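You operate a simulated robot arm through the tools that you are given. There is no shell and no other tool. Be economical: measure what you need, move in short steps, check, and stop when the job is done.

You run a simulated robot arm. Do the job below in one go: nothing can be reset, and whatever is moved stays where it is left.

## Task
Run the bottom deck out unread, then read the next deck into pocket MID.
Fine: both lie in the read hopper; read feed on, one press of RUN OUT (it lands in R1), read knob at MID, one press of START; leave the other decks.

The check looks at the end state, three seconds after you hand in, the way a careful person would. Anything else that was tipped, shoved, dropped, spilled or broken makes it a failure.

## Robot
A 6-joint arm with a two-finger parallel gripper on a trunk, on a base that drives. Base frame: it is fixed to the floor where the robot stands at the start and does not move with it; the origin is under the middle of the robot, x ahead of it, y to its left, z up. Units: cm, rad, N and s.
With the tool pointing down near the work surface it reaches from about 50 to 68 cm from the robot's upright axis, wherever it stands. Its first joint turns from -2.897 to 2.897 rad. Places, roughly: card deck [75, 125, 75]; jogger switch [50, 60, 80]; punch stacker knob [50, 100, 80]; punch switch [50, 70, 80]; read stacker knob [50, 90, 80]; read switch [50, 0, 80]; reader power switch [50, -10, 80]; reader reset button [50, 30, 80]; reader run out button [50, 20, 80]; reader start button [50, 40, 80]; reader stop button [50, 30, 80]; status window [50, 50, 80]. Payload 3.91 kg.
Tool frame: the origin (TCP) lies between the finger pads and is the grasp point; the fingertips stand 3 cm ahead of it; z points along the fingers, y is the line along which they close. The gripper opens to 11 cm. The fingers are 2 cm wide and 1 cm thick; the gripper's body (4.8 by 11.2 cm) begins 5.5 cm behind the TCP.
Orientation is that of the tool frame in the base frame, as [roll, pitch, yaw] about the fixed x, y, z axes, in that order (R = Rz(yaw) Ry(pitch) Rx(roll)). With the fingers straight down and closing along the base's y, the tool's x points along the base's -x, its y along +y and its z along -z.

## Interface
- The arm moves only by the tool drive_tool. Its argument "plan" is a list that holds one entry, the list of rows, each a list of 7 numbers: the opening, from 0 (shut) to 1 (fully open), then the shift along the base's x, y, z in units of 400 mm (1.0 is 400 mm), then the turn, a rotation vector about the base's x, y, z in units of 60 degrees (1.0 is 60 degrees). In form: [[[fingers, x, y, z, ax, ay, az], ...]]. A call has 1 to 10 rows; each row is the pose to reach, as a shift and turn from the pose commanded when the call began. A call with a number of a shift or a turn outside -1 to 1 is refused whole. Each row takes 0.2 s and may step no farther than 5 cm and 0.15 rad from the row before; otherwise, or with a gripper value out of range, the whole call is refused. Where a pose cannot be reached the arm comes as near as it can. A force on the tool above 40 N (or 10 N above the force at the start of the call, whichever is more), or a blocked arm, ends the call early, and 0.2 s more pass. The fingers move at their own pace (about 15.3 cm/s each) and stop on an object; they squeeze with about 32 N. The grip force told is the motor's: it shows also when the fingers shut on nothing. Time passes only in rows, and 0.2 s behind the last, so rows that repeat a pose let the fingers close. It gives the time, the measured TCP pose, the force on the tool (base axes), the opening and the grip force at its end, in the units of the frame above (readings bear some noise), with the torque about the TCP (base axes, N m) and any sound that the robot's microphone picked up, and new pictures: "show" is both (left out), scene, wrist or none.
- Cameras (640 x 400 px; columns grow to the right, rows downward): "scene" is now at [20.49, 24.96, 135]; the picture's right is [0.13, -0.99, 0.00], its down [-0.74, -0.09, -0.67] and it looks along [0.66, 0.08, -0.74] (base axes); focal length 256 px, centre (320, 200). "wrist" rides on the gripper at [7.2, 1.7, -10.3] in the tool frame; the picture's right is [-0.23, 0.97, 0.00], its down [-0.76, -0.18, -0.62] and it looks along [-0.61, -0.14, 0.78] (tool axes); focal length 222 px, centre (320, 200). There is no depth. A picture from a camera that has moved, and an enlarged one, comes with that camera's place and axes in the base frame and with its lens. The place of the scene camera against the robot may be out by one fixed shift of up to 1.2 cm in any direction.
- steer(legs): drives the robot by 1 to 6 legs, each [ahead, turn to the left] in cm and rad, along the robot's own axes; the way and the turn of a leg run together, so that a leg with both is an arc; at most 150 cm and 3.142 rad a leg. The arm and the cameras ride along, it lands a little off, and it stops where it bumps. It gives what a move gives, and a new picture of the scene camera.
- pan_tilt(pan, tilt): turns the head with the scene camera to pan (to the left, within 2.094 rad either way) and tilt (down, from -0.506 to 1.204), counted from straight ahead of the robot. It gives what a move gives, and a new picture of the scene camera.
- zoom(camera, box): a new picture of the part [left, top, right, bottom] of that camera's present view, enlarged. It takes no simulated time.
- sign_off(): hands the job in; it is judged then, once.

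Go step by step. Nothing tells you exact positions but the pictures and the camera data: compare them with the known pose of the tool, close in by small moves and look again before you grip or let go. The budget is 120 turns and 260 pictures, counting those below and the enlarged ones. Unless the task says otherwise, let go and move clear before handing in, and close with one line.

The tools are called after ">>>" by a JSON object that holds its "method" and its "body". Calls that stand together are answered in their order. drive_tool: Moves the arm, as the interface text tells. Its arguments: {"type":"object","properties":{"plan":{"type":"array","items":{"type":"array","items":{"type":"array","items":{"type":"number"}}}},"show":{"type":"string","enum":["both","scene","wrist","none"]}},"required":["plan"]} The other tools are called the same way: steer (legs) drives the base; pan_tilt (pan, tilt) turns the head that bears the scene camera; zoom (camera, box) takes an enlarged picture of a part of a camera's view; sign_off () hands the job in.

At the start:

```text
time_s: 0.0
eef_pos: [51.72, 19.94, 113.66]
tool_rot: [-3.14, 0.001, -3.141]
force: [0.8, 0.3, 0.4]
torque: [-0.01, -0.01, -0.01]
opening: 11.0
grasp_force: 0.0
robot x, y, heading: [-0.28, 0.35, -0.001]
head pan, tilt: [0.127, 0.838]
```

scene: 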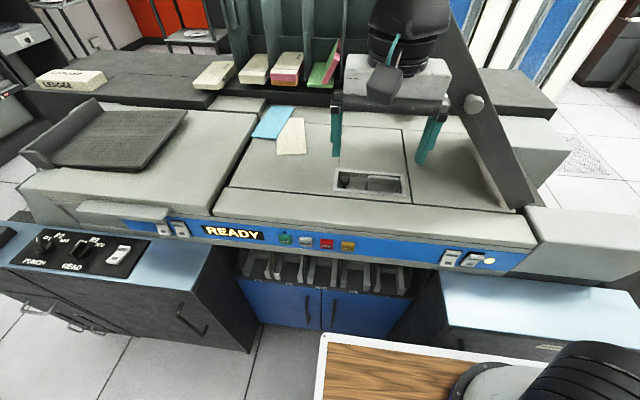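
wrist: 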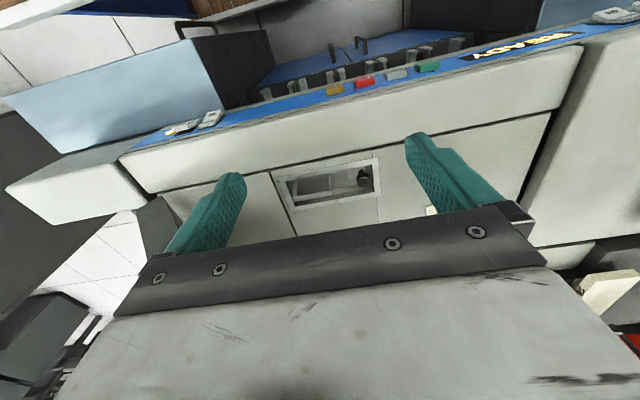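

I see an old card reader/punch with READY lamp, four coloured buttons, switches at both sides and knobs on the left. I zoom in to read the labels.

>>> {"method": "zoom", "body": {"camera": "scene", "box": [190, 210, 370, 320]}}

>>> {"method": "zoom", "body": {"camera": "scene", "box": [400, 220, 560, 320]}}

>>> {"method": "zoom", "body": {"camera": "scene", "box": [0, 190, 200, 315]}}

>>> {"method": "zoom", "body": {"camera": "scene", "box": [180, 40, 440, 200]}}

```text
3.56 times, centred on (280, 265) of scene
camera zoom: at [20.49, 24.96, 135.0], right [0.13, -0.99, 0.0], down [-0.74, -0.09, -0.67], along [0.66, 0.08, -0.74], focal length 911 px, centre (462, -31)
```

zoom: 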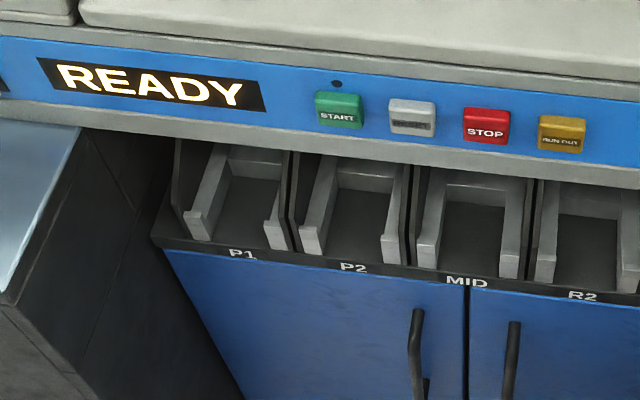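

```text
4.00 times, centred on (480, 270) of scene
camera zoom: at [20.49, 24.96, 135.0], right [0.13, -0.99, 0.0], down [-0.74, -0.09, -0.67], along [0.66, 0.08, -0.74], focal length 1025 px, centre (-320, -80)
```

zoom: 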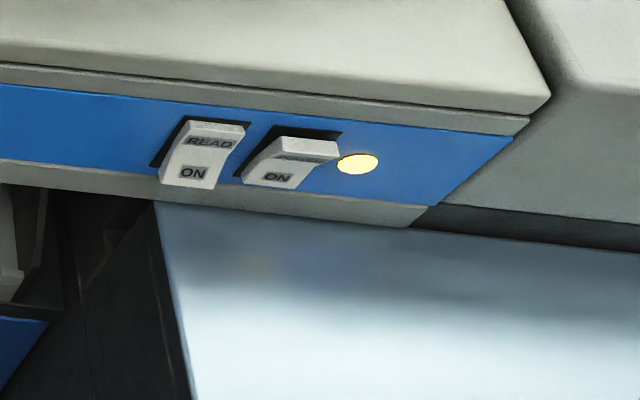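

```text
3.20 times, centred on (100, 252) of scene
camera zoom: at [20.49, 24.96, 135.0], right [0.13, -0.99, 0.0], down [-0.74, -0.09, -0.67], along [0.66, 0.08, -0.74], focal length 820 px, centre (1024, 32)
```

zoom: 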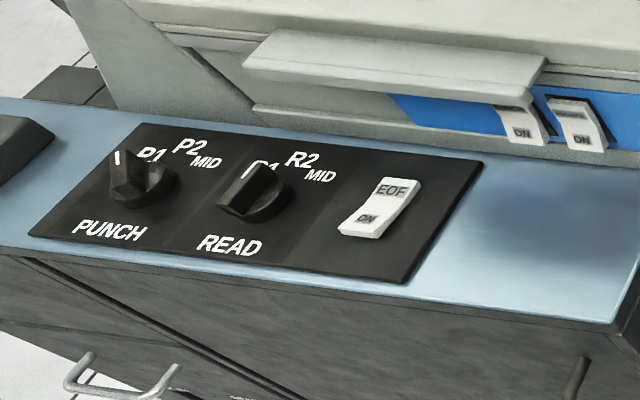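

```text
2.46 times, centred on (310, 120) of scene
camera zoom: at [20.49, 24.96, 135.0], right [0.13, -0.99, 0.0], down [-0.74, -0.09, -0.67], along [0.66, 0.08, -0.74], focal length 631 px, centre (345, 397)
```

zoom: 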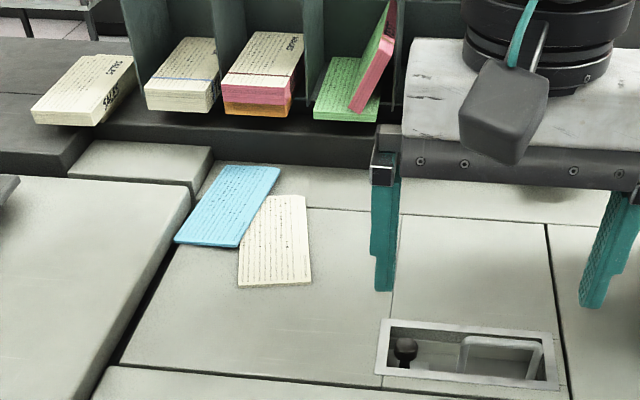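

The READ rocker looks different from the POWER rocker (lamp lit), so it may be off. I look to the right for the read hopper.

>>> {"method": "pan_tilt", "body": {"pan": -0.5, "tilt": 0.7}}

>>> {"method": "pan_tilt", "body": {"pan": 0.9, "tilt": 0.7}}

```text
time_s: 1.0
eef_pos: [51.72, 19.92, 113.67]
tool_rot: [3.141, 0.0, 3.141]
force: [0.7, -0.5, 0.3]
torque: [-0.03, 0.01, 0.04]
opening: 11.01
grasp_force: 0.0
robot x, y, heading: [0.11, -0.07, 0.003]
head pan, tilt: [-0.499, 0.7]
camera scene: at [20.13, 19.9, 136.13], right [-0.48, -0.88, 0.0], down [-0.57, 0.31, -0.76], along [0.67, -0.37, -0.64], focal length 256 px, centre (320, 200)
```

scene: 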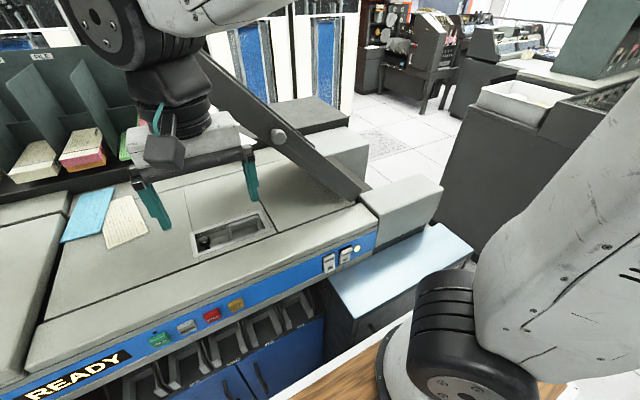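

```text
time_s: 2.5
eef_pos: [51.74, 19.94, 113.7]
tool_rot: [3.142, -0.001, -3.141]
force: [0.3, -0.9, 0.0]
torque: [0.02, 0.01, 0.02]
opening: 11.03
grasp_force: 0.1
robot x, y, heading: [-0.17, 0.02, -0.004]
head pan, tilt: [0.901, 0.7]
camera scene: at [17.95, 30.62, 136.14], right [0.78, -0.62, 0.0], down [-0.4, -0.5, -0.76], along [0.48, 0.6, -0.64], focal length 256 px, centre (320, 200)
```

scene: 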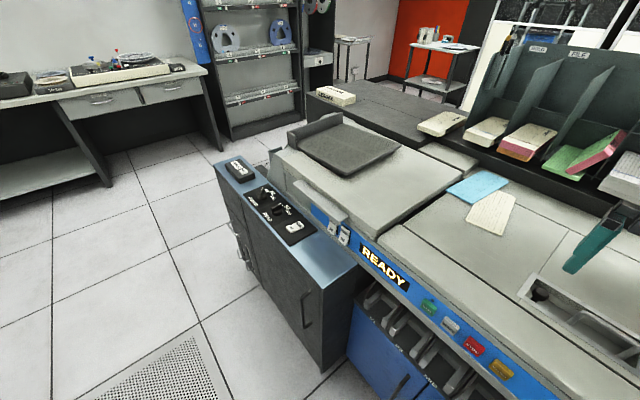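

The right-hand file feed holds the read hopper. Now closer looks at the knobs from this view.

>>> {"method": "zoom", "body": {"camera": "scene", "box": [210, 150, 370, 250]}}

>>> {"method": "pan_tilt", "body": {"pan": -0.5, "tilt": 0.9}}

>>> {"method": "zoom", "body": {"camera": "scene", "box": [260, 150, 420, 250]}}

```text
4.00 times, centred on (290, 200) of scene
camera zoom: at [17.95, 30.62, 136.14], right [0.78, -0.62, 0.0], down [-0.4, -0.5, -0.76], along [0.48, 0.6, -0.64], focal length 1025 px, centre (440, 200)
```

zoom: 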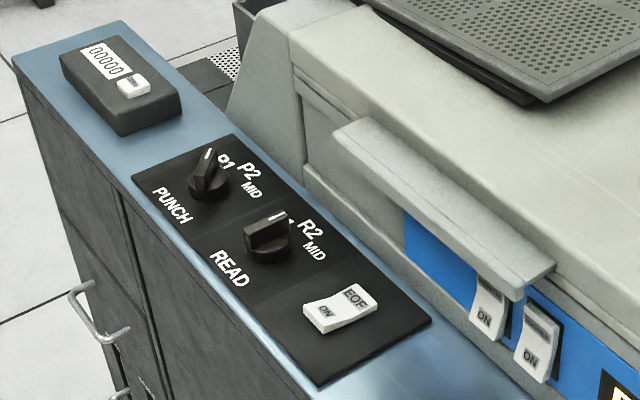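

```text
time_s: 4.1
eef_pos: [51.72, 19.78, 113.68]
tool_rot: [-3.141, 0.0, 3.142]
force: [0.5, -0.1, 0.7]
torque: [0.0, 0.0, -0.01]
opening: 10.97
grasp_force: 0.1
robot x, y, heading: [-0.29, 0.22, 0.002]
head pan, tilt: [-0.499, 0.901]
camera scene: at [19.3, 20.35, 134.52], right [-0.48, -0.88, 0.0], down [-0.69, 0.37, -0.62], along [0.55, -0.3, -0.78], focal length 256 px, centre (320, 200)
```

scene: 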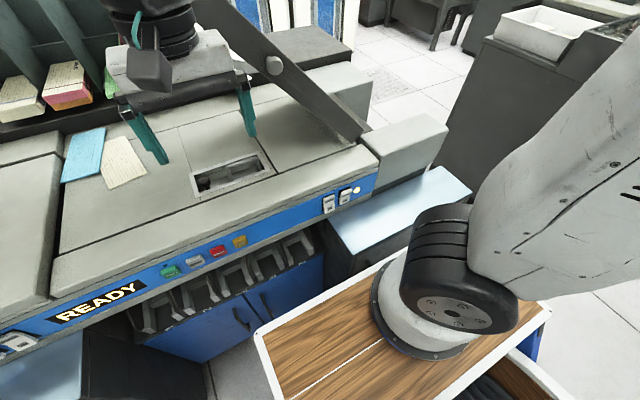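

```text
4.00 times, centred on (340, 200) of scene
camera zoom: at [19.3, 20.35, 134.52], right [-0.48, -0.88, 0.0], down [-0.69, 0.37, -0.62], along [0.55, -0.3, -0.78], focal length 1025 px, centre (240, 200)
```

zoom: 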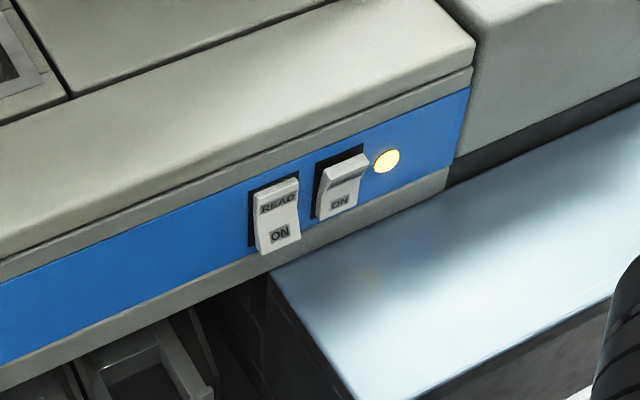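

READ's upper half is pressed in (off), POWER's lower ON half is pressed in (on); so READ must be pressed at its lower ON half. From the two cameras, START is about [54.3, 38, 81]. I tilt the tool forward 45°, shut the fingers and go toward the READ switch.

>>> {"method": "pan_tilt", "body": {"pan": -0.2, "tilt": 0.838}}

>>> {"method": "drive_tool", "body": {"plan": [[[0, -0.03, -0.05, -0.05, 0, -0.125, 0], [0, -0.06, -0.1, -0.1, 0, -0.25, 0], [0, -0.09, -0.15, -0.15, 0, -0.375, 0], [0, -0.12, -0.2, -0.2, 0, -0.5, 0], [0, -0.15, -0.25, -0.25, 0, -0.625, 0], [0, -0.18, -0.3, -0.3, 0, -0.75, 0], [0, -0.2, -0.4, -0.35, 0, -0.75, 0], [0, -0.2, -0.5, -0.4, 0, -0.75, 0]]]}}

```text
time_s: 4.9
eef_pos: [51.75, 19.89, 113.74]
tool_rot: [-3.141, 0.0, 3.141]
force: [-0.1, -0.6, 0.3]
torque: [0.01, 0.03, 0.0]
opening: 11.01
grasp_force: 0.0
robot x, y, heading: [-0.09, 0.09, -0.001]
head pan, tilt: [-0.201, 0.838]
camera scene: at [20.39, 22.39, 135.0], right [-0.2, -0.98, 0.0], down [-0.73, 0.15, -0.67], along [0.66, -0.13, -0.74], focal length 256 px, centre (320, 200)
```

scene: 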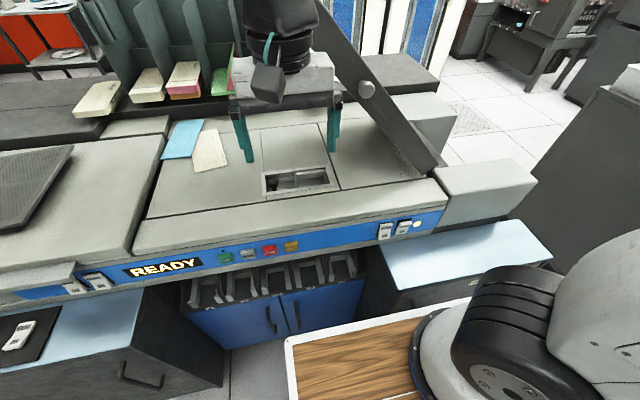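

```text
time_s: 6.7
eef_pos: [52.94, 8.69, 113.93]
tool_rot: [-3.14, 0.784, -3.14]
force: [-0.3, -0.1, -0.2]
torque: [0.0, 0.01, 0.04]
opening: 0.0
grasp_force: 31.8
out of reach, approached as far as the arm can: row 4, 5, 6, 7, 8
robot x, y, heading: [-0.23, 0.29, -0.002]
head pan, tilt: [-0.201, 0.838]
camera scene: at [20.38, 22.4, 135.01], right [-0.2, -0.98, 0.0], down [-0.73, 0.15, -0.67], along [0.66, -0.13, -0.74], focal length 256 px, centre (320, 200)
camera wrist: at [40.48, 10.24, 116.2], right [0.16, 0.97, 0.16], down [0.1, -0.18, 0.98], along [0.98, -0.14, -0.12], focal length 222 px, centre (320, 200)
```

scene: 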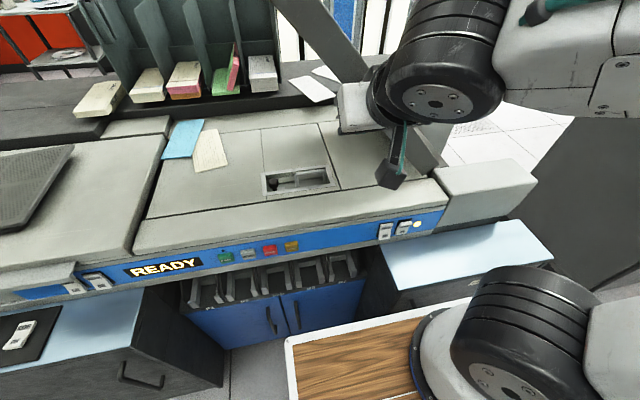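
wrist: 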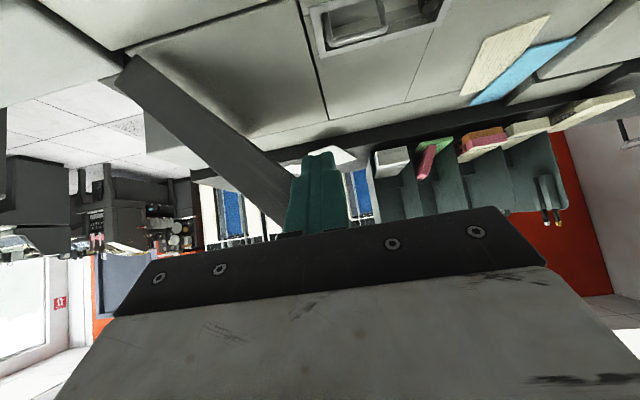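

The tilted pose needs more distance, so I back the base off 20 cm (arm is well above everything).

>>> {"method": "steer", "body": {"legs": [[-20, 0]]}}

```text
time_s: 8.3
eef_pos: [32.81, 8.78, 114.03]
tool_rot: [-3.141, 0.784, -3.135]
force: [-0.1, 0.3, 1.1]
torque: [0.01, -0.01, -0.01]
opening: 0.01
grasp_force: 31.8
robot x, y, heading: [-20.23, -0.24, -0.002]
head pan, tilt: [-0.201, 0.838]
camera scene: at [0.16, 22.43, 135.01], right [-0.2, -0.98, 0.0], down [-0.73, 0.15, -0.67], along [0.66, -0.13, -0.74], focal length 256 px, centre (320, 200)
```

scene: 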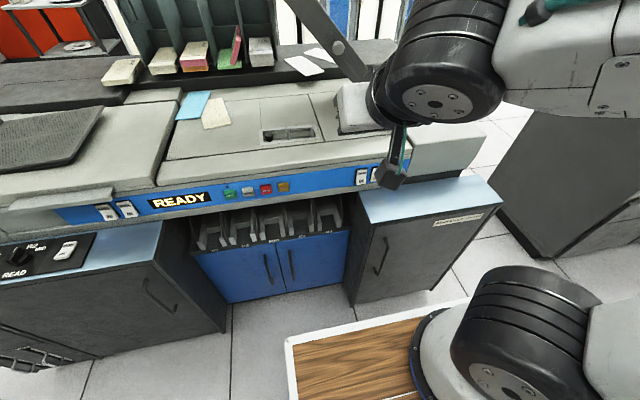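

Good base for triangulation. I zoom on the panel from here.

>>> {"method": "zoom", "body": {"camera": "scene", "box": [200, 160, 320, 235]}}

>>> {"method": "zoom", "body": {"camera": "scene", "box": [320, 140, 440, 215]}}

```text
5.33 times, centred on (260, 198) of scene
camera zoom: at [0.16, 22.43, 135.01], right [-0.2, -0.98, 0.0], down [-0.73, 0.15, -0.67], along [0.66, -0.13, -0.74], focal length 1367 px, centre (640, 213)
```

zoom: 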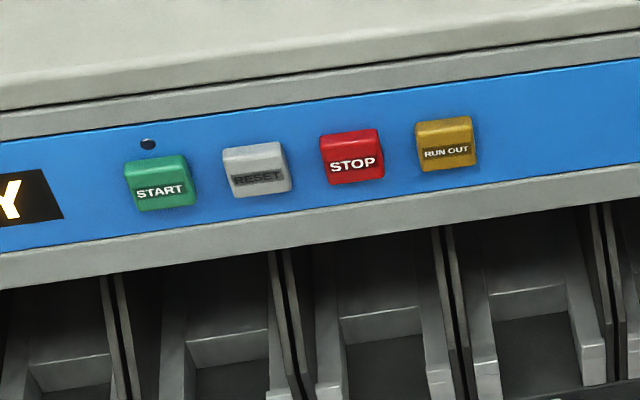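

```text
5.33 times, centred on (380, 178) of scene
camera zoom: at [0.16, 22.43, 135.01], right [-0.2, -0.98, 0.0], down [-0.73, 0.15, -0.67], along [0.66, -0.13, -0.74], focal length 1367 px, centre (0, 320)
```

zoom: 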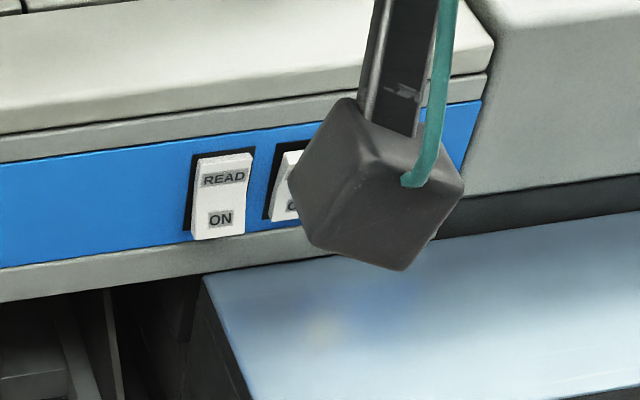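

Triangulated: START ≈[53, 37, 82.5], RUN OUT ≈[53, 22, 82.5], READ's ON half ≈[52.5, -1, 81.3]; the panel leans back about 27°. I check what the commanded pose is with a null move.

>>> {"method": "drive_tool", "body": {"plan": [[[0, 0, 0, 0, 0, 0, 0], [0, 0, 0, 0, 0, 0, 0]]], "show": "none"}}

```text
time_s: 8.9
eef_pos: [32.79, 8.63, 113.9]
tool_rot: [3.141, 0.783, -3.135]
force: [-0.3, -0.8, 0.6]
torque: [-0.04, 0.01, -0.05]
opening: 0.01
grasp_force: 32.4
robot x, y, heading: [-19.91, -0.26, -0.001]
head pan, tilt: [-0.201, 0.838]
```

Pose holds. I move to a hover in front of READ at about [43, -1, 84].

>>> {"method": "drive_tool", "body": {"plan": [[[0, 0.032, -0.03, -0.094, 0, 0, 0], [0, 0.064, -0.06, -0.188, 0, 0, 0], [0, 0.096, -0.09, -0.28, 0, 0, 0], [0, 0.128, -0.12, -0.375, 0, 0, 0], [0, 0.16, -0.15, -0.47, 0, 0, 0], [0, 0.19, -0.18, -0.56, 0, 0, 0], [0, 0.223, -0.21, -0.655, 0, 0, 0], [0, 0.255, -0.24, -0.75, 0, 0, 0], [0, 0.255, -0.24, -0.75, 0, 0, 0]]]}}

```text
time_s: 10.9
eef_pos: [49.94, 2.6, 87.8]
tool_rot: [-3.13, 0.782, -3.134]
force: [0.4, -0.5, -0.1]
torque: [0.02, -0.02, 0.01]
opening: 0.0
grasp_force: 32.5
out of reach, approached as far as the arm can: row 1, 2, 3, 4, 5, 6, 7, 8, 9
robot x, y, heading: [-20.01, -0.1, 0.004]
head pan, tilt: [-0.201, 0.838]
camera scene: at [0.17, 22.43, 135.01], right [-0.2, -0.98, 0.0], down [-0.73, 0.15, -0.67], along [0.66, -0.13, -0.74], focal length 256 px, centre (320, 200)
camera wrist: at [37.42, 4.25, 90.12], right [0.16, 0.98, 0.15], down [0.1, -0.17, 0.98], along [0.98, -0.14, -0.13], focal length 222 px, centre (320, 200)
```

scene: 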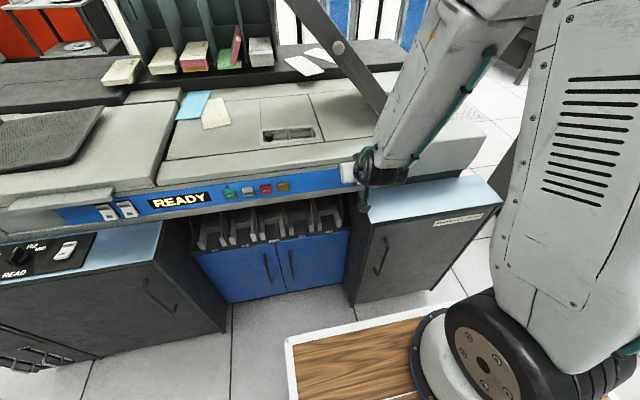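
wrist: 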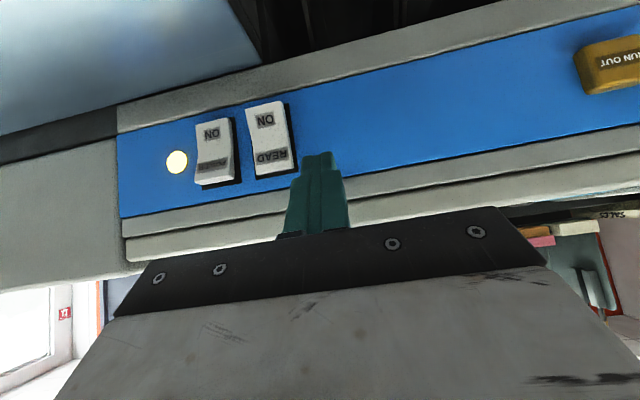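

The wrist camera now sees READ well, but the arm is at its inner limit; I back off 12 cm more.

>>> {"method": "steer", "body": {"legs": [[-12, 0]]}}

>>> {"method": "drive_tool", "body": {"plan": [[[0, 0.05, -0.04, -0.04, 0, 0, 0], [0, 0.1, -0.09, -0.09, 0, 0, 0], [0, 0.1, -0.09, -0.09, 0, 0, 0]]]}}

```text
time_s: 12.1
eef_pos: [37.66, 2.53, 87.99]
tool_rot: [-3.13, 0.781, -3.134]
force: [-0.1, 0.6, -0.6]
torque: [0.03, 0.0, -0.01]
opening: 0.0
grasp_force: 31.4
robot x, y, heading: [-32.16, -0.17, 0.0]
head pan, tilt: [-0.201, 0.838]
camera scene: at [-12.05, 22.36, 135.01], right [-0.2, -0.98, 0.0], down [-0.73, 0.15, -0.67], along [0.66, -0.13, -0.74], focal length 256 px, centre (320, 200)
```

scene: 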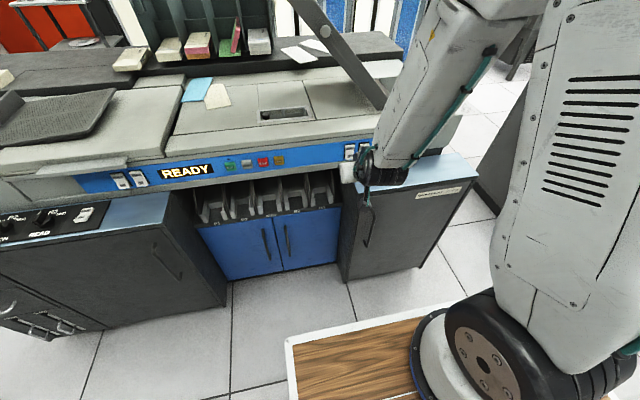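

```text
time_s: 12.9
eef_pos: [41.5, 2.08, 84.53]
tool_rot: [-3.112, 0.779, -3.141]
force: [-0.5, 0.2, -0.2]
torque: [0.02, 0.0, -0.01]
opening: 0.02
grasp_force: 32.0
out of reach, approached as far as the arm can: row 1, 2, 3
robot x, y, heading: [-32.58, -0.44, -0.004]
head pan, tilt: [-0.201, 0.838]
camera scene: at [-12.05, 22.36, 135.0], right [-0.2, -0.98, 0.0], down [-0.73, 0.15, -0.67], along [0.66, -0.13, -0.74], focal length 256 px, centre (320, 200)
camera wrist: at [28.97, 4.02, 86.79], right [0.18, 0.97, 0.14], down [0.1, -0.16, 0.98], along [0.98, -0.16, -0.13], focal length 222 px, centre (320, 200)
```

scene: 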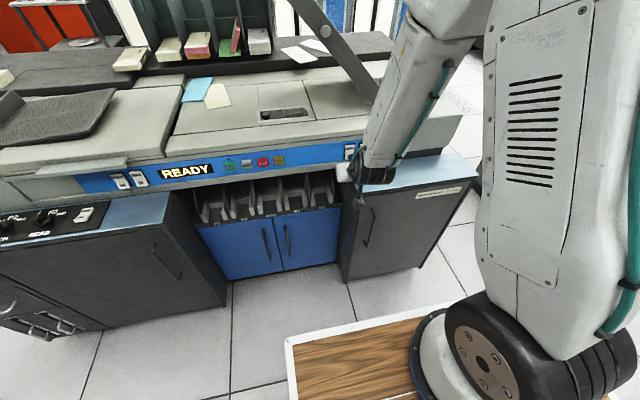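
wrist: 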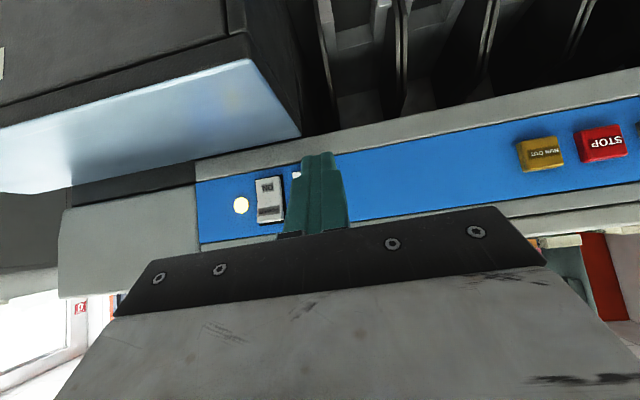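

Only y lags (2.1 instead of -1). I repeat a y shift to see whether it's a limit.

>>> {"method": "drive_tool", "body": {"plan": [[[0, 0, -0.03, 0, 0, 0, 0], [0, 0, -0.06, 0, 0, 0, 0], [0, 0, -0.09, 0, 0, 0, 0], [0, 0, -0.09, 0, 0, 0, 0], [0, 0, -0.09, 0, 0, 0, 0]]], "show": "wrist"}}

```text
time_s: 14.1
eef_pos: [41.01, 1.99, 84.8]
tool_rot: [-3.113, 0.779, 3.14]
force: [1.1, 0.3, 0.6]
torque: [-0.03, 0.01, 0.0]
opening: 0.0
grasp_force: 32.0
out of reach, approached as far as the arm can: row 1, 2, 3, 4, 5
robot x, y, heading: [-32.38, 0.14, -0.0]
head pan, tilt: [-0.201, 0.838]
camera wrist: at [28.56, 3.93, 87.07], right [0.18, 0.97, 0.14], down [0.1, -0.16, 0.98], along [0.98, -0.17, -0.13], focal length 222 px, centre (320, 200)
```

wrist: 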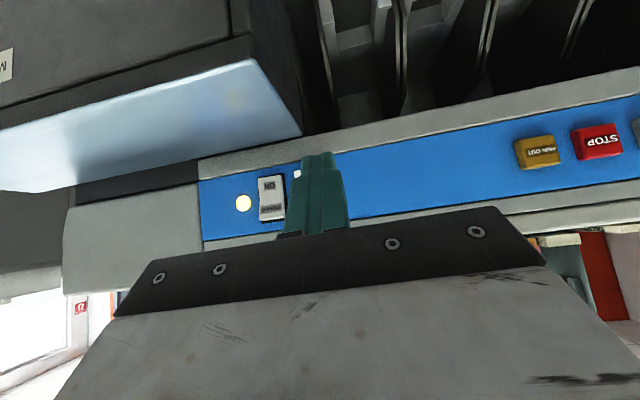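

There is a joint limit when the tool yaws left of the arm's azimuth, so I turn the tool slightly to the right (-0.2 rad) and go to y≈-1.

>>> {"method": "drive_tool", "body": {"plan": [[[0, 0, 0, 0, 0, 0, -0.1], [0, 0, 0, 0, 0, 0, -0.2], [0, 0.025, -0.04, 0, 0, 0, -0.2], [0, 0.05, -0.075, 0, 0, 0, -0.2], [0, 0.05, -0.075, 0, 0, 0, -0.2]]]}}

```text
time_s: 15.3
eef_pos: [42.99, -1.29, 84.73]
tool_rot: [-3.13, 0.783, 2.938]
force: [0.4, 0.3, 0.7]
torque: [0.0, 0.0, 0.02]
opening: 0.01
grasp_force: 32.0
robot x, y, heading: [-32.3, -0.01, 0.002]
head pan, tilt: [-0.201, 0.838]
camera scene: at [-12.05, 22.36, 135.0], right [-0.2, -0.98, 0.0], down [-0.73, 0.15, -0.67], along [0.66, -0.13, -0.74], focal length 256 px, centre (320, 200)
camera wrist: at [31.22, 3.12, 87.0], right [0.36, 0.92, 0.15], down [0.06, -0.19, 0.98], along [0.93, -0.35, -0.13], focal length 222 px, centre (320, 200)
```

scene: 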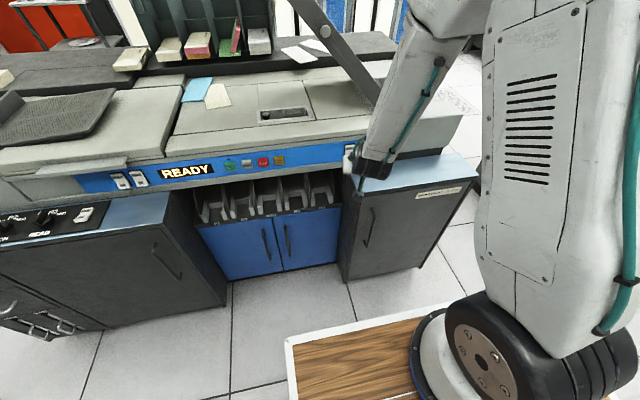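
wrist: 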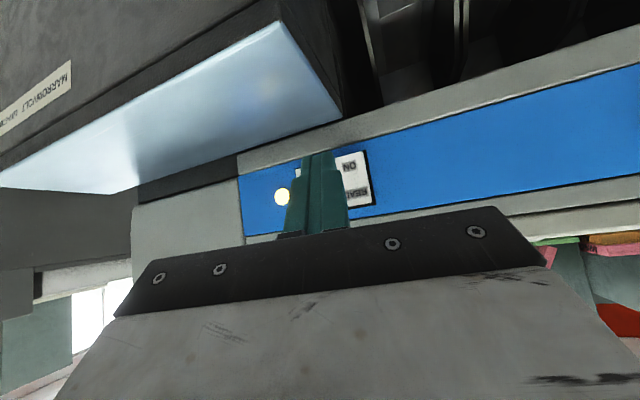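

READ's ON label triangulates to [52.6, -1.2, 81.4]. I level the tool to be normal to the panel and hover about 2.5 cm off.

>>> {"method": "drive_tool", "body": {"plan": [[[0, 0.04, 0.01, -0.008, -0.02, -0.1, 0], [0, 0.08, 0.02, -0.016, -0.04, -0.2, 0], [0, 0.12, 0.0275, -0.0225, -0.06, -0.294, 0], [0, 0.12, 0.0275, -0.0225, -0.06, -0.294, 0]]]}}

```text
time_s: 16.3
eef_pos: [48.46, 0.55, 84.88]
tool_rot: [-3.098, 1.093, 2.962]
force: [-0.6, -0.1, 0.5]
torque: [0.0, -0.02, 0.03]
opening: 0.0
grasp_force: 31.8
out of reach, approached as far as the arm can: row 3, 4
robot x, y, heading: [-32.51, 0.18, 0.001]
head pan, tilt: [-0.201, 0.838]
camera scene: at [-12.05, 22.36, 135.0], right [-0.2, -0.98, 0.0], down [-0.73, 0.15, -0.67], along [0.66, -0.13, -0.74], focal length 256 px, centre (320, 200)
camera wrist: at [36.47, 4.82, 83.13], right [0.31, 0.93, 0.18], down [-0.23, -0.11, 0.97], along [0.92, -0.35, 0.18], focal length 222 px, centre (320, 200)
```

scene: 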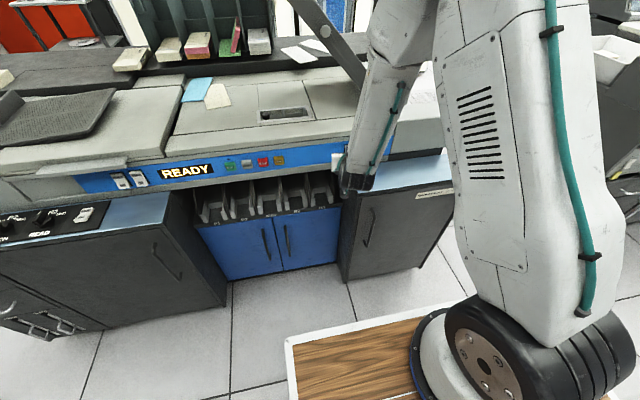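
wrist: 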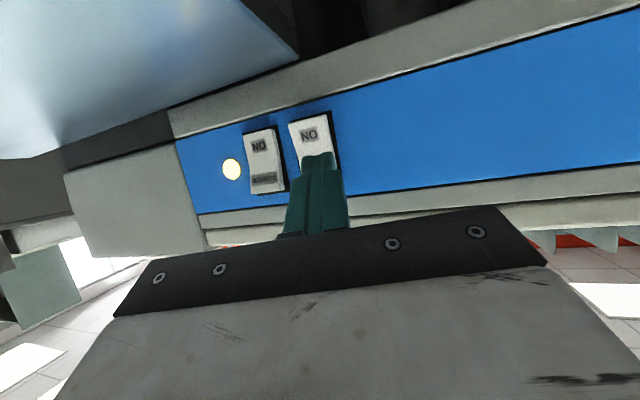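

The wrist is near its limit again when leveled; backing the base 8 cm more should free it.

>>> {"method": "steer", "body": {"legs": [[-8, 0]]}}

>>> {"method": "drive_tool", "body": {"plan": [[[0, 0.06, -0.01, -0.014, 0, 0, 0], [0, 0.12, -0.02, -0.028, 0, 0, 0], [0, 0.18, -0.025, -0.028, 0, 0, 0], [0, 0.18, -0.025, -0.028, 0, 0, 0]]]}}

```text
time_s: 17.4
eef_pos: [40.21, 0.55, 84.79]
tool_rot: [-3.098, 1.09, 2.963]
force: [-0.1, -0.1, -0.3]
torque: [0.03, 0.01, -0.03]
opening: 0.01
grasp_force: 31.8
robot x, y, heading: [-40.61, -0.34, 0.003]
head pan, tilt: [-0.201, 0.838]
camera scene: at [-20.19, 22.34, 135.0], right [-0.2, -0.98, 0.0], down [-0.73, 0.15, -0.67], along [0.66, -0.13, -0.74], focal length 256 px, centre (320, 200)
```

scene: 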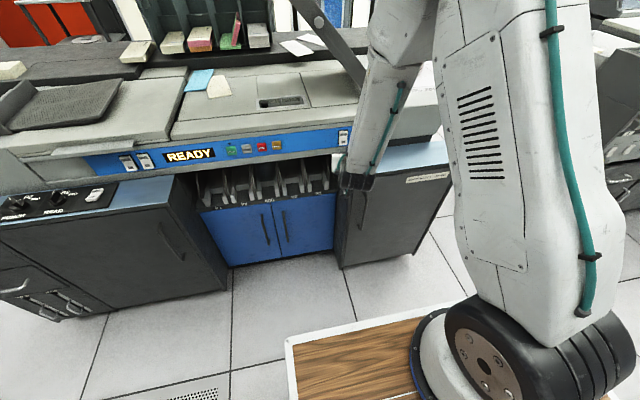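

```text
time_s: 18.4
eef_pos: [47.34, -0.49, 83.85]
tool_rot: [-3.1, 1.09, 2.962]
force: [-0.4, 0.6, 0.6]
torque: [0.03, -0.01, -0.01]
opening: 0.0
grasp_force: 32.2
robot x, y, heading: [-40.27, -0.16, 0.001]
head pan, tilt: [-0.201, 0.838]
camera scene: at [-20.19, 22.34, 135.0], right [-0.2, -0.98, 0.0], down [-0.73, 0.15, -0.67], along [0.66, -0.13, -0.74], focal length 256 px, centre (320, 200)
camera wrist: at [35.52, 3.8, 82.13], right [0.31, 0.93, 0.18], down [-0.23, -0.11, 0.97], along [0.92, -0.35, 0.18], focal length 222 px, centre (320, 200)
```

scene: 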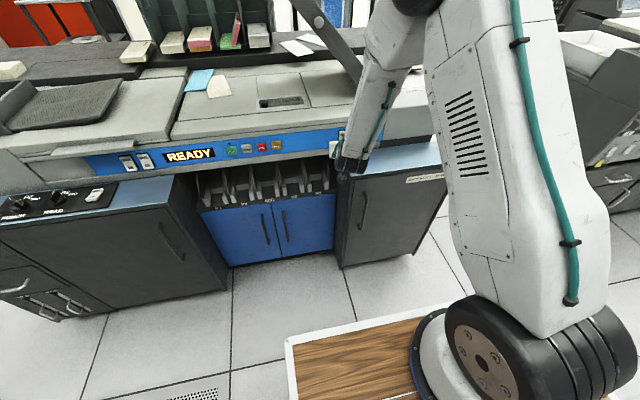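
wrist: 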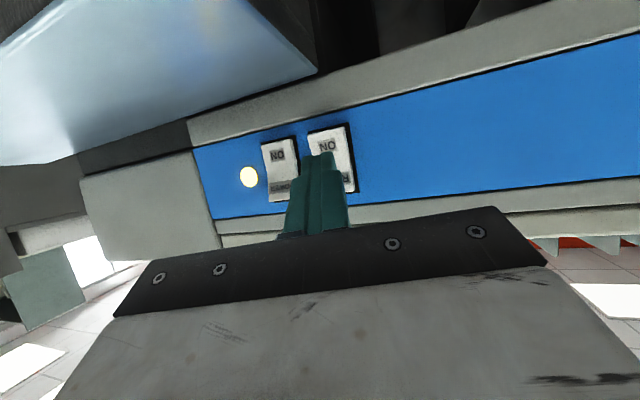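

Now in range and aligned: tip ≈[49.9, -1.1, 82.5], label at [52.6, -1.2, 81.3]. I press slowly along the panel normal.

>>> {"method": "drive_tool", "body": {"plan": [[[0, 0.02, 0, -0.01, 0, 0, 0], [0, 0.04, -0.002, -0.02, 0, 0, 0], [0, 0.055, -0.002, -0.028, 0, 0, 0], [0, 0.067, -0.002, -0.033, 0, 0, 0], [0, 0.078, -0.002, -0.038, 0, 0, 0], [0, 0.088, -0.002, -0.042, 0, 0, 0]]]}}

```text
time_s: 19.5
eef_pos: [49.96, -0.63, 82.43]
tool_rot: [-3.098, 1.088, 2.959]
force: [-24.3, 0.2, 16.0]
torque: [0.06, -0.37, 0.09]
opening: 0.02
grasp_force: 32.2
robot x, y, heading: [-40.74, -0.13, 0.003]
head pan, tilt: [-0.201, 0.838]
stopped in row 5: the force on the tool passed its limit at 50 N (the readings are from after the stop); the commanded pose is now the measured one
camera scene: at [-20.37, 22.33, 135.03], right [-0.2, -0.98, 0.0], down [-0.73, 0.15, -0.67], along [0.66, -0.13, -0.74], focal length 256 px, centre (320, 200)
camera wrist: at [38.05, 3.69, 80.75], right [0.32, 0.93, 0.18], down [-0.23, -0.11, 0.97], along [0.92, -0.35, 0.18], focal length 222 px, centre (320, 200)
```

scene: 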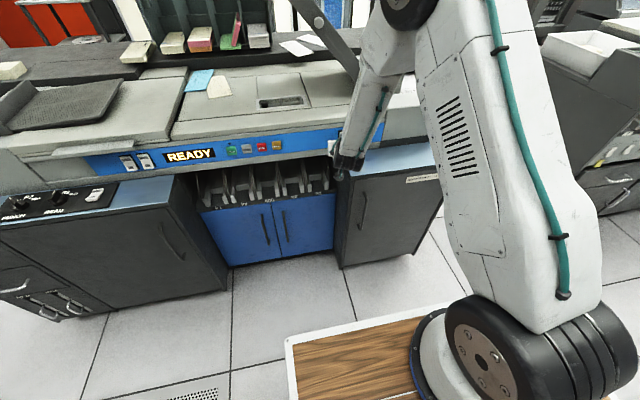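
wrist: 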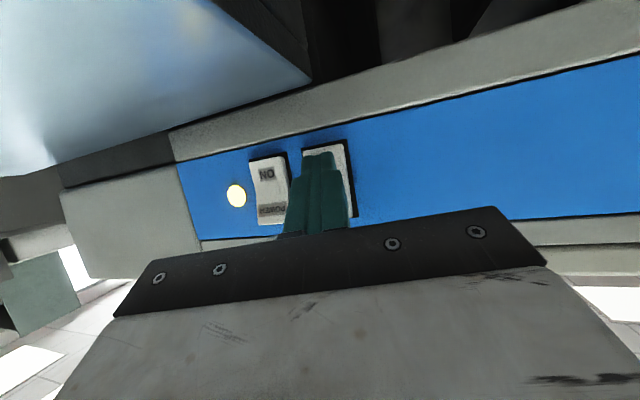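

Contact with 50 N. I back off to see whether it flipped.

>>> {"method": "drive_tool", "body": {"plan": [[[0, -0.04, 0, 0.02, 0, 0, 0], [0, -0.1, 0.05, 0.02, 0, 0, 0], [0, -0.1, 0.1, 0.02, 0, 0, 0], [0, -0.1, 0.1, 0.02, 0, 0, 0]]], "show": "wrist"}}

>>> {"method": "zoom", "body": {"camera": "wrist", "box": [160, 100, 352, 220]}}

>>> {"method": "zoom", "body": {"camera": "scene", "box": [310, 100, 390, 150]}}

```text
time_s: 20.5
eef_pos: [46.05, 3.37, 83.01]
tool_rot: [-3.095, 1.088, 2.965]
force: [0.1, -1.1, 0.3]
torque: [-0.01, -0.01, -0.01]
opening: 0.0
grasp_force: 32.3
robot x, y, heading: [-40.04, -0.37, -0.001]
head pan, tilt: [-0.201, 0.838]
camera wrist: at [34.13, 7.74, 81.38], right [0.32, 0.93, 0.18], down [-0.23, -0.11, 0.97], along [0.92, -0.35, 0.18], focal length 222 px, centre (320, 200)
```

wrist: 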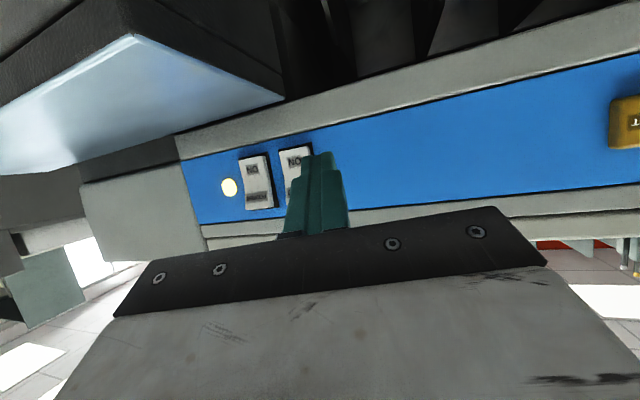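

```text
3.33 times, centred on (256, 160) of wrist
camera zoom: at [34.13, 7.74, 81.38], right [0.32, 0.93, 0.18], down [-0.23, -0.11, 0.97], along [0.92, -0.35, 0.18], focal length 740 px, centre (533, 333)
```

zoom: 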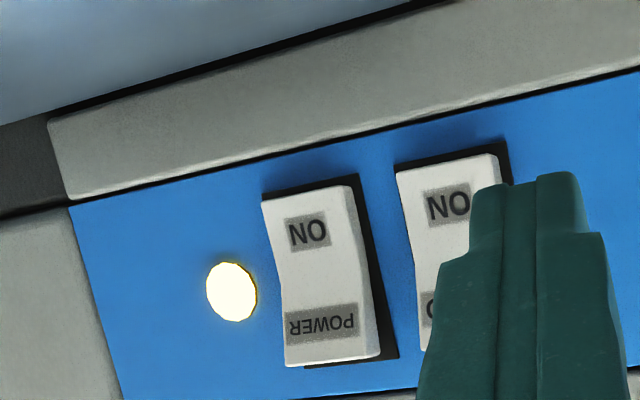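

```text
8.00 times, centred on (350, 125) of scene
camera zoom: at [-20.2, 22.33, 135.0], right [-0.2, -0.98, 0.0], down [-0.73, 0.15, -0.67], along [0.66, -0.13, -0.74], focal length 2050 px, centre (80, 800)
```

zoom: 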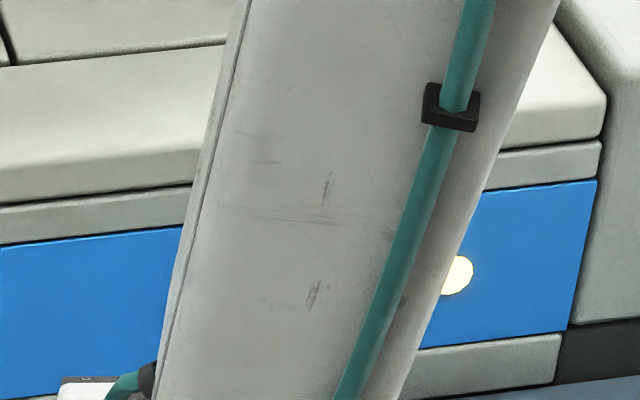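

Finger still hides READ; I move left toward RUN OUT and look back.

>>> {"method": "drive_tool", "body": {"plan": [[[0, 0, 0.1, 0, 0, 0, 0], [0, 0, 0.2, 0, 0, 0, 0], [0, 0, 0.3, 0, 0, 0, 0], [0, 0, 0.4, 0.01, 0, 0, 0], [0, 0, 0.49, 0.02, 0, 0, 0], [0, 0, 0.49, 0.02, 0, 0, 0]]]}}

>>> {"method": "zoom", "body": {"camera": "wrist", "box": [60, 80, 316, 240]}}

>>> {"method": "zoom", "body": {"camera": "scene", "box": [310, 110, 390, 160]}}

```text
time_s: 21.9
eef_pos: [46.16, 23.17, 83.66]
tool_rot: [-3.096, 1.086, 2.963]
force: [0.0, 0.8, 0.2]
torque: [0.01, -0.02, 0.01]
opening: 0.01
grasp_force: 31.8
robot x, y, heading: [-40.59, 0.17, -0.0]
head pan, tilt: [-0.201, 0.838]
camera scene: at [-20.21, 22.34, 135.0], right [-0.2, -0.98, 0.0], down [-0.73, 0.15, -0.67], along [0.66, -0.13, -0.74], focal length 256 px, centre (320, 200)
camera wrist: at [34.19, 27.46, 82.11], right [0.32, 0.93, 0.18], down [-0.23, -0.11, 0.97], along [0.92, -0.35, 0.18], focal length 222 px, centre (320, 200)
```

scene: 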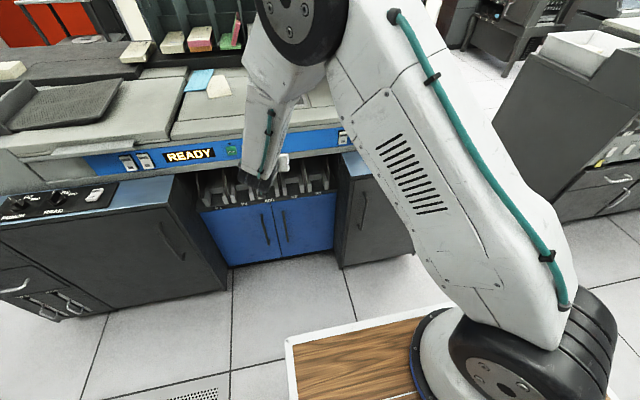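
wrist: 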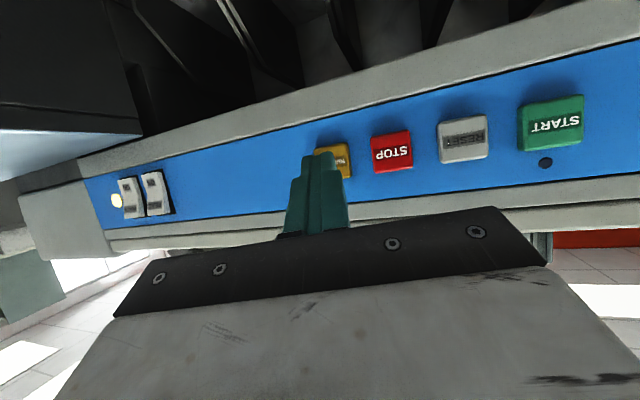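

```text
2.50 times, centred on (188, 160) of wrist
camera zoom: at [34.19, 27.46, 82.11], right [0.32, 0.93, 0.18], down [-0.23, -0.11, 0.97], along [0.92, -0.35, 0.18], focal length 555 px, centre (650, 300)
```

zoom: 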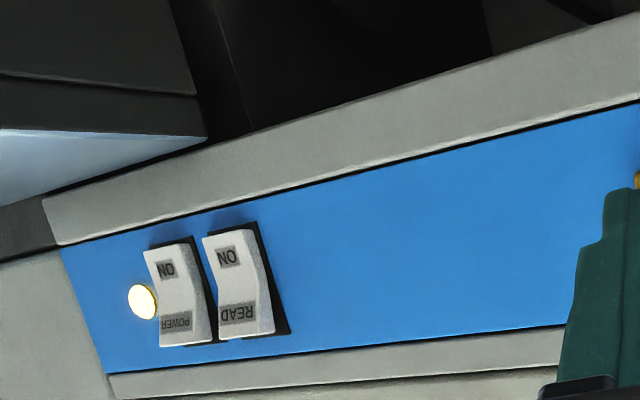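

```text
8.00 times, centred on (350, 135) of scene
camera zoom: at [-20.21, 22.34, 135.0], right [-0.2, -0.98, 0.0], down [-0.73, 0.15, -0.67], along [0.66, -0.13, -0.74], focal length 2050 px, centre (80, 720)
```

zoom: 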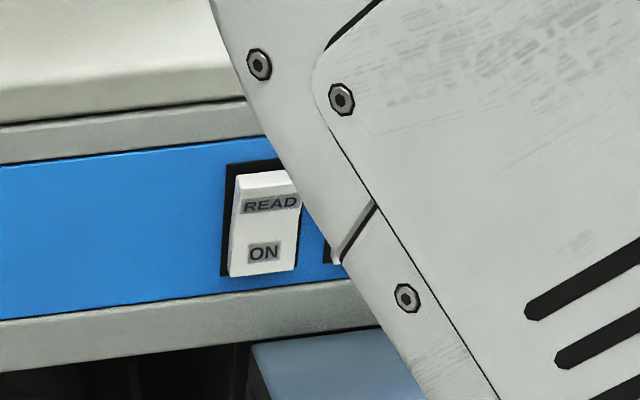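

READ is now on (matches POWER). RUN OUT's face is at ≈[52.7, 22.2, 82.5]; I line up and press it along the normal once.

>>> {"method": "drive_tool", "body": {"plan": [[[0, 0.035, -0.007, 0.022, 0, 0, 0], [0, 0.066, -0.01, 0.023, 0, 0, 0], [0, 0.08, -0.01, 0.016, 0, 0, 0], [0, 0.09, -0.01, 0.011, 0, 0, 0], [0, 0.098, -0.01, 0.007, 0, 0, 0], [0, 0.106, -0.01, 0.003, 0, 0, 0], [0, 0.114, -0.01, -0.001, 0, 0, 0]]]}}

```text
time_s: 23.5
eef_pos: [50.63, 22.59, 83.84]
tool_rot: [-3.097, 1.09, 2.961]
force: [-8.9, -0.4, 3.7]
torque: [0.01, -0.08, -0.02]
opening: 0.03
grasp_force: 31.6
robot x, y, heading: [-40.6, -0.21, 0.003]
head pan, tilt: [-0.201, 0.838]
heard: click
camera scene: at [-20.27, 22.34, 135.01], right [-0.2, -0.98, 0.0], down [-0.73, 0.15, -0.67], along [0.66, -0.13, -0.74], focal length 256 px, centre (320, 200)
camera wrist: at [38.7, 26.87, 82.25], right [0.32, 0.93, 0.18], down [-0.23, -0.11, 0.97], along [0.92, -0.35, 0.18], focal length 222 px, centre (320, 200)
```

scene: 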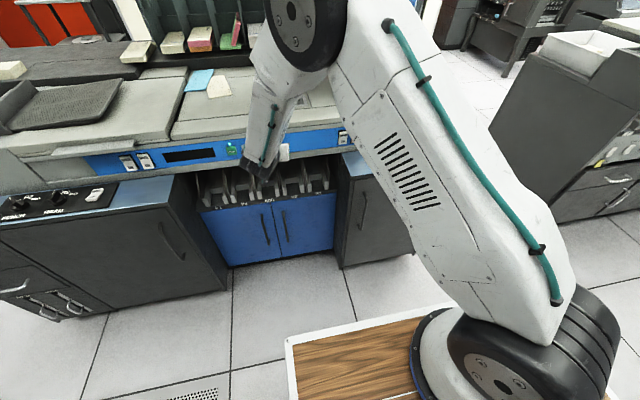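
wrist: 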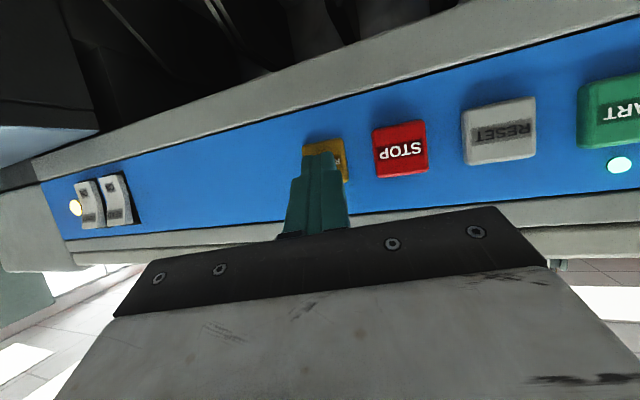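

Click heard; READY went dark and a lamp lit — the run-out has started. I back straight off.

>>> {"method": "drive_tool", "body": {"plan": [[[0, -0.04, 0, 0.02, 0, 0, 0], [0, -0.12, 0.02, 0.05, 0, 0, 0], [0, -0.2, 0.03, 0.12, 0, 0, 0], [0, -0.25, 0.03, 0.22, 0, 0, 0], [0, -0.25, 0.03, 0.22, 0, 0, 0]]]}}

>>> {"method": "pan_tilt", "body": {"pan": 0.2, "tilt": 0.7}}

```text
time_s: 24.7
eef_pos: [40.66, 23.93, 92.71]
tool_rot: [-3.095, 1.087, 2.961]
force: [0.0, -1.0, -0.8]
torque: [0.03, 0.01, -0.01]
opening: 0.0
grasp_force: 31.7
robot x, y, heading: [-40.63, -0.31, 0.001]
head pan, tilt: [-0.201, 0.838]
camera scene: at [-20.2, 22.34, 135.0], right [-0.2, -0.98, 0.0], down [-0.73, 0.15, -0.67], along [0.66, -0.13, -0.74], focal length 256 px, centre (320, 200)
camera wrist: at [28.76, 28.21, 91.04], right [0.32, 0.93, 0.18], down [-0.23, -0.11, 0.97], along [0.92, -0.35, 0.18], focal length 222 px, centre (320, 200)
```

scene: 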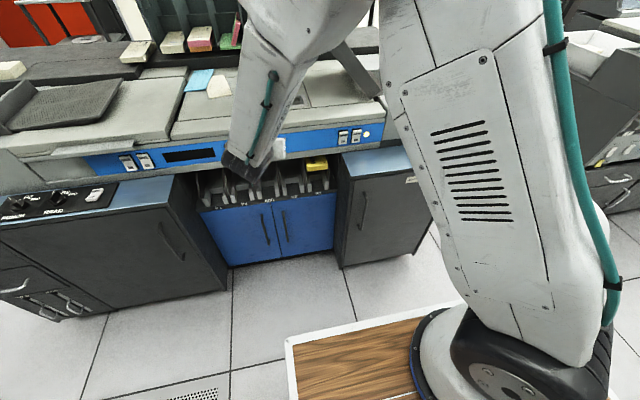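
wrist: 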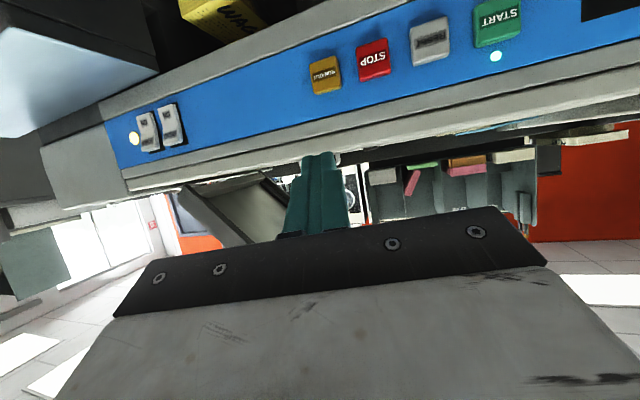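

```text
time_s: 25.6
eef_pos: [40.85, 23.95, 92.66]
tool_rot: [-3.095, 1.089, 2.963]
force: [0.4, -0.7, -0.1]
torque: [0.03, 0.0, -0.04]
opening: 0.0
grasp_force: 31.7
robot x, y, heading: [-40.2, -0.02, -0.0]
head pan, tilt: [0.201, 0.7]
camera scene: at [-19.61, 25.6, 136.13], right [0.2, -0.98, 0.0], down [-0.63, -0.13, -0.76], along [0.75, 0.15, -0.64], focal length 256 px, centre (320, 200)
```

scene: 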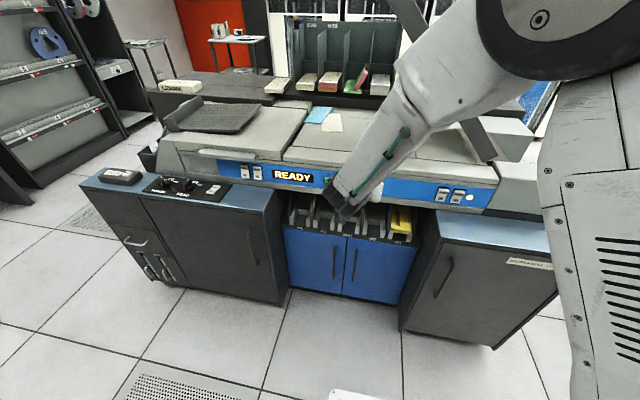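

READY is lit again and the yellow deck lies in R1. Next is the READ knob at about [46, 88, 79]; I raise and restore the tool to pointing down before driving.

>>> {"method": "drive_tool", "body": {"plan": [[[0, -0.04, 0, 0.06, 0.025, 0.124, 0], [0, -0.08, 0, 0.12, 0.05, 0.247, 0], [0, -0.13, 0, 0.18, 0.075, 0.37, 0], [0, -0.18, 0, 0.24, 0.1, 0.494, 0], [0, -0.23, 0, 0.3, 0.125, 0.617, 0], [0, -0.28, 0, 0.36, 0.15, 0.74, 0], [0, -0.33, 0, 0.42, 0.15, 0.74, 0], [0, -0.4, 0, 0.45, 0.15, 0.74, 0]]], "show": "none"}}

>>> {"method": "drive_tool", "body": {"plan": [[[0, -0.1, 0, 0, 0.02, 0.1, 0.06], [0, -0.17, 0, 0, 0.04, 0.2, 0.12], [0, -0.2, 0, 0, 0.057, 0.285, 0.17], [0, -0.2, 0, 0, 0.057, 0.285, 0.17]]], "show": "none"}}

>>> {"method": "pan_tilt", "body": {"pan": 1.2, "tilt": 0.6}}

```text
time_s: 27.4
eef_pos: [24.65, 23.85, 110.69]
tool_rot: [-3.113, 0.296, 2.951]
force: [1.0, 0.2, 0.0]
torque: [0.0, 0.02, -0.05]
opening: 0.0
grasp_force: 32.0
robot x, y, heading: [-40.49, 0.02, -0.001]
head pan, tilt: [0.201, 0.7]
```

```text
time_s: 28.4
eef_pos: [16.65, 23.77, 110.63]
tool_rot: [-3.142, -0.004, 3.127]
force: [-0.3, 0.4, -0.4]
torque: [0.0, -0.01, -0.04]
opening: 0.01
grasp_force: 32.0
robot x, y, heading: [-40.84, -0.54, 0.001]
head pan, tilt: [0.201, 0.7]
```

```text
time_s: 29.7
eef_pos: [16.75, 23.83, 110.68]
tool_rot: [-3.139, -0.005, 3.127]
force: [-0.5, 0.5, 0.0]
torque: [-0.05, 0.0, 0.02]
opening: 0.0
grasp_force: 31.9
robot x, y, heading: [-40.77, -0.39, 0.004]
head pan, tilt: [1.201, 0.6]
camera scene: at [-24.75, 32.14, 137.0], right [0.93, -0.36, 0.0], down [-0.2, -0.53, -0.82], along [0.3, 0.77, -0.57], focal length 256 px, centre (320, 200)
```

scene: 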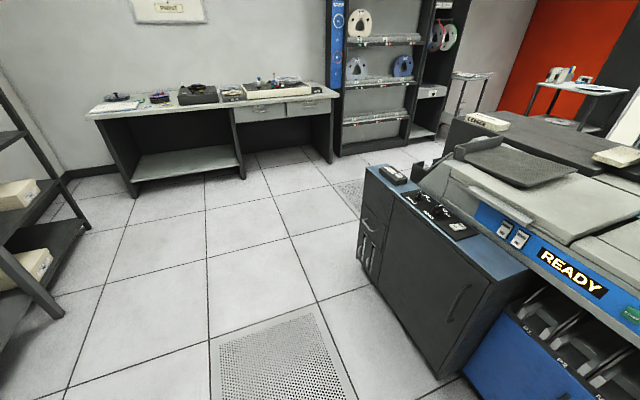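

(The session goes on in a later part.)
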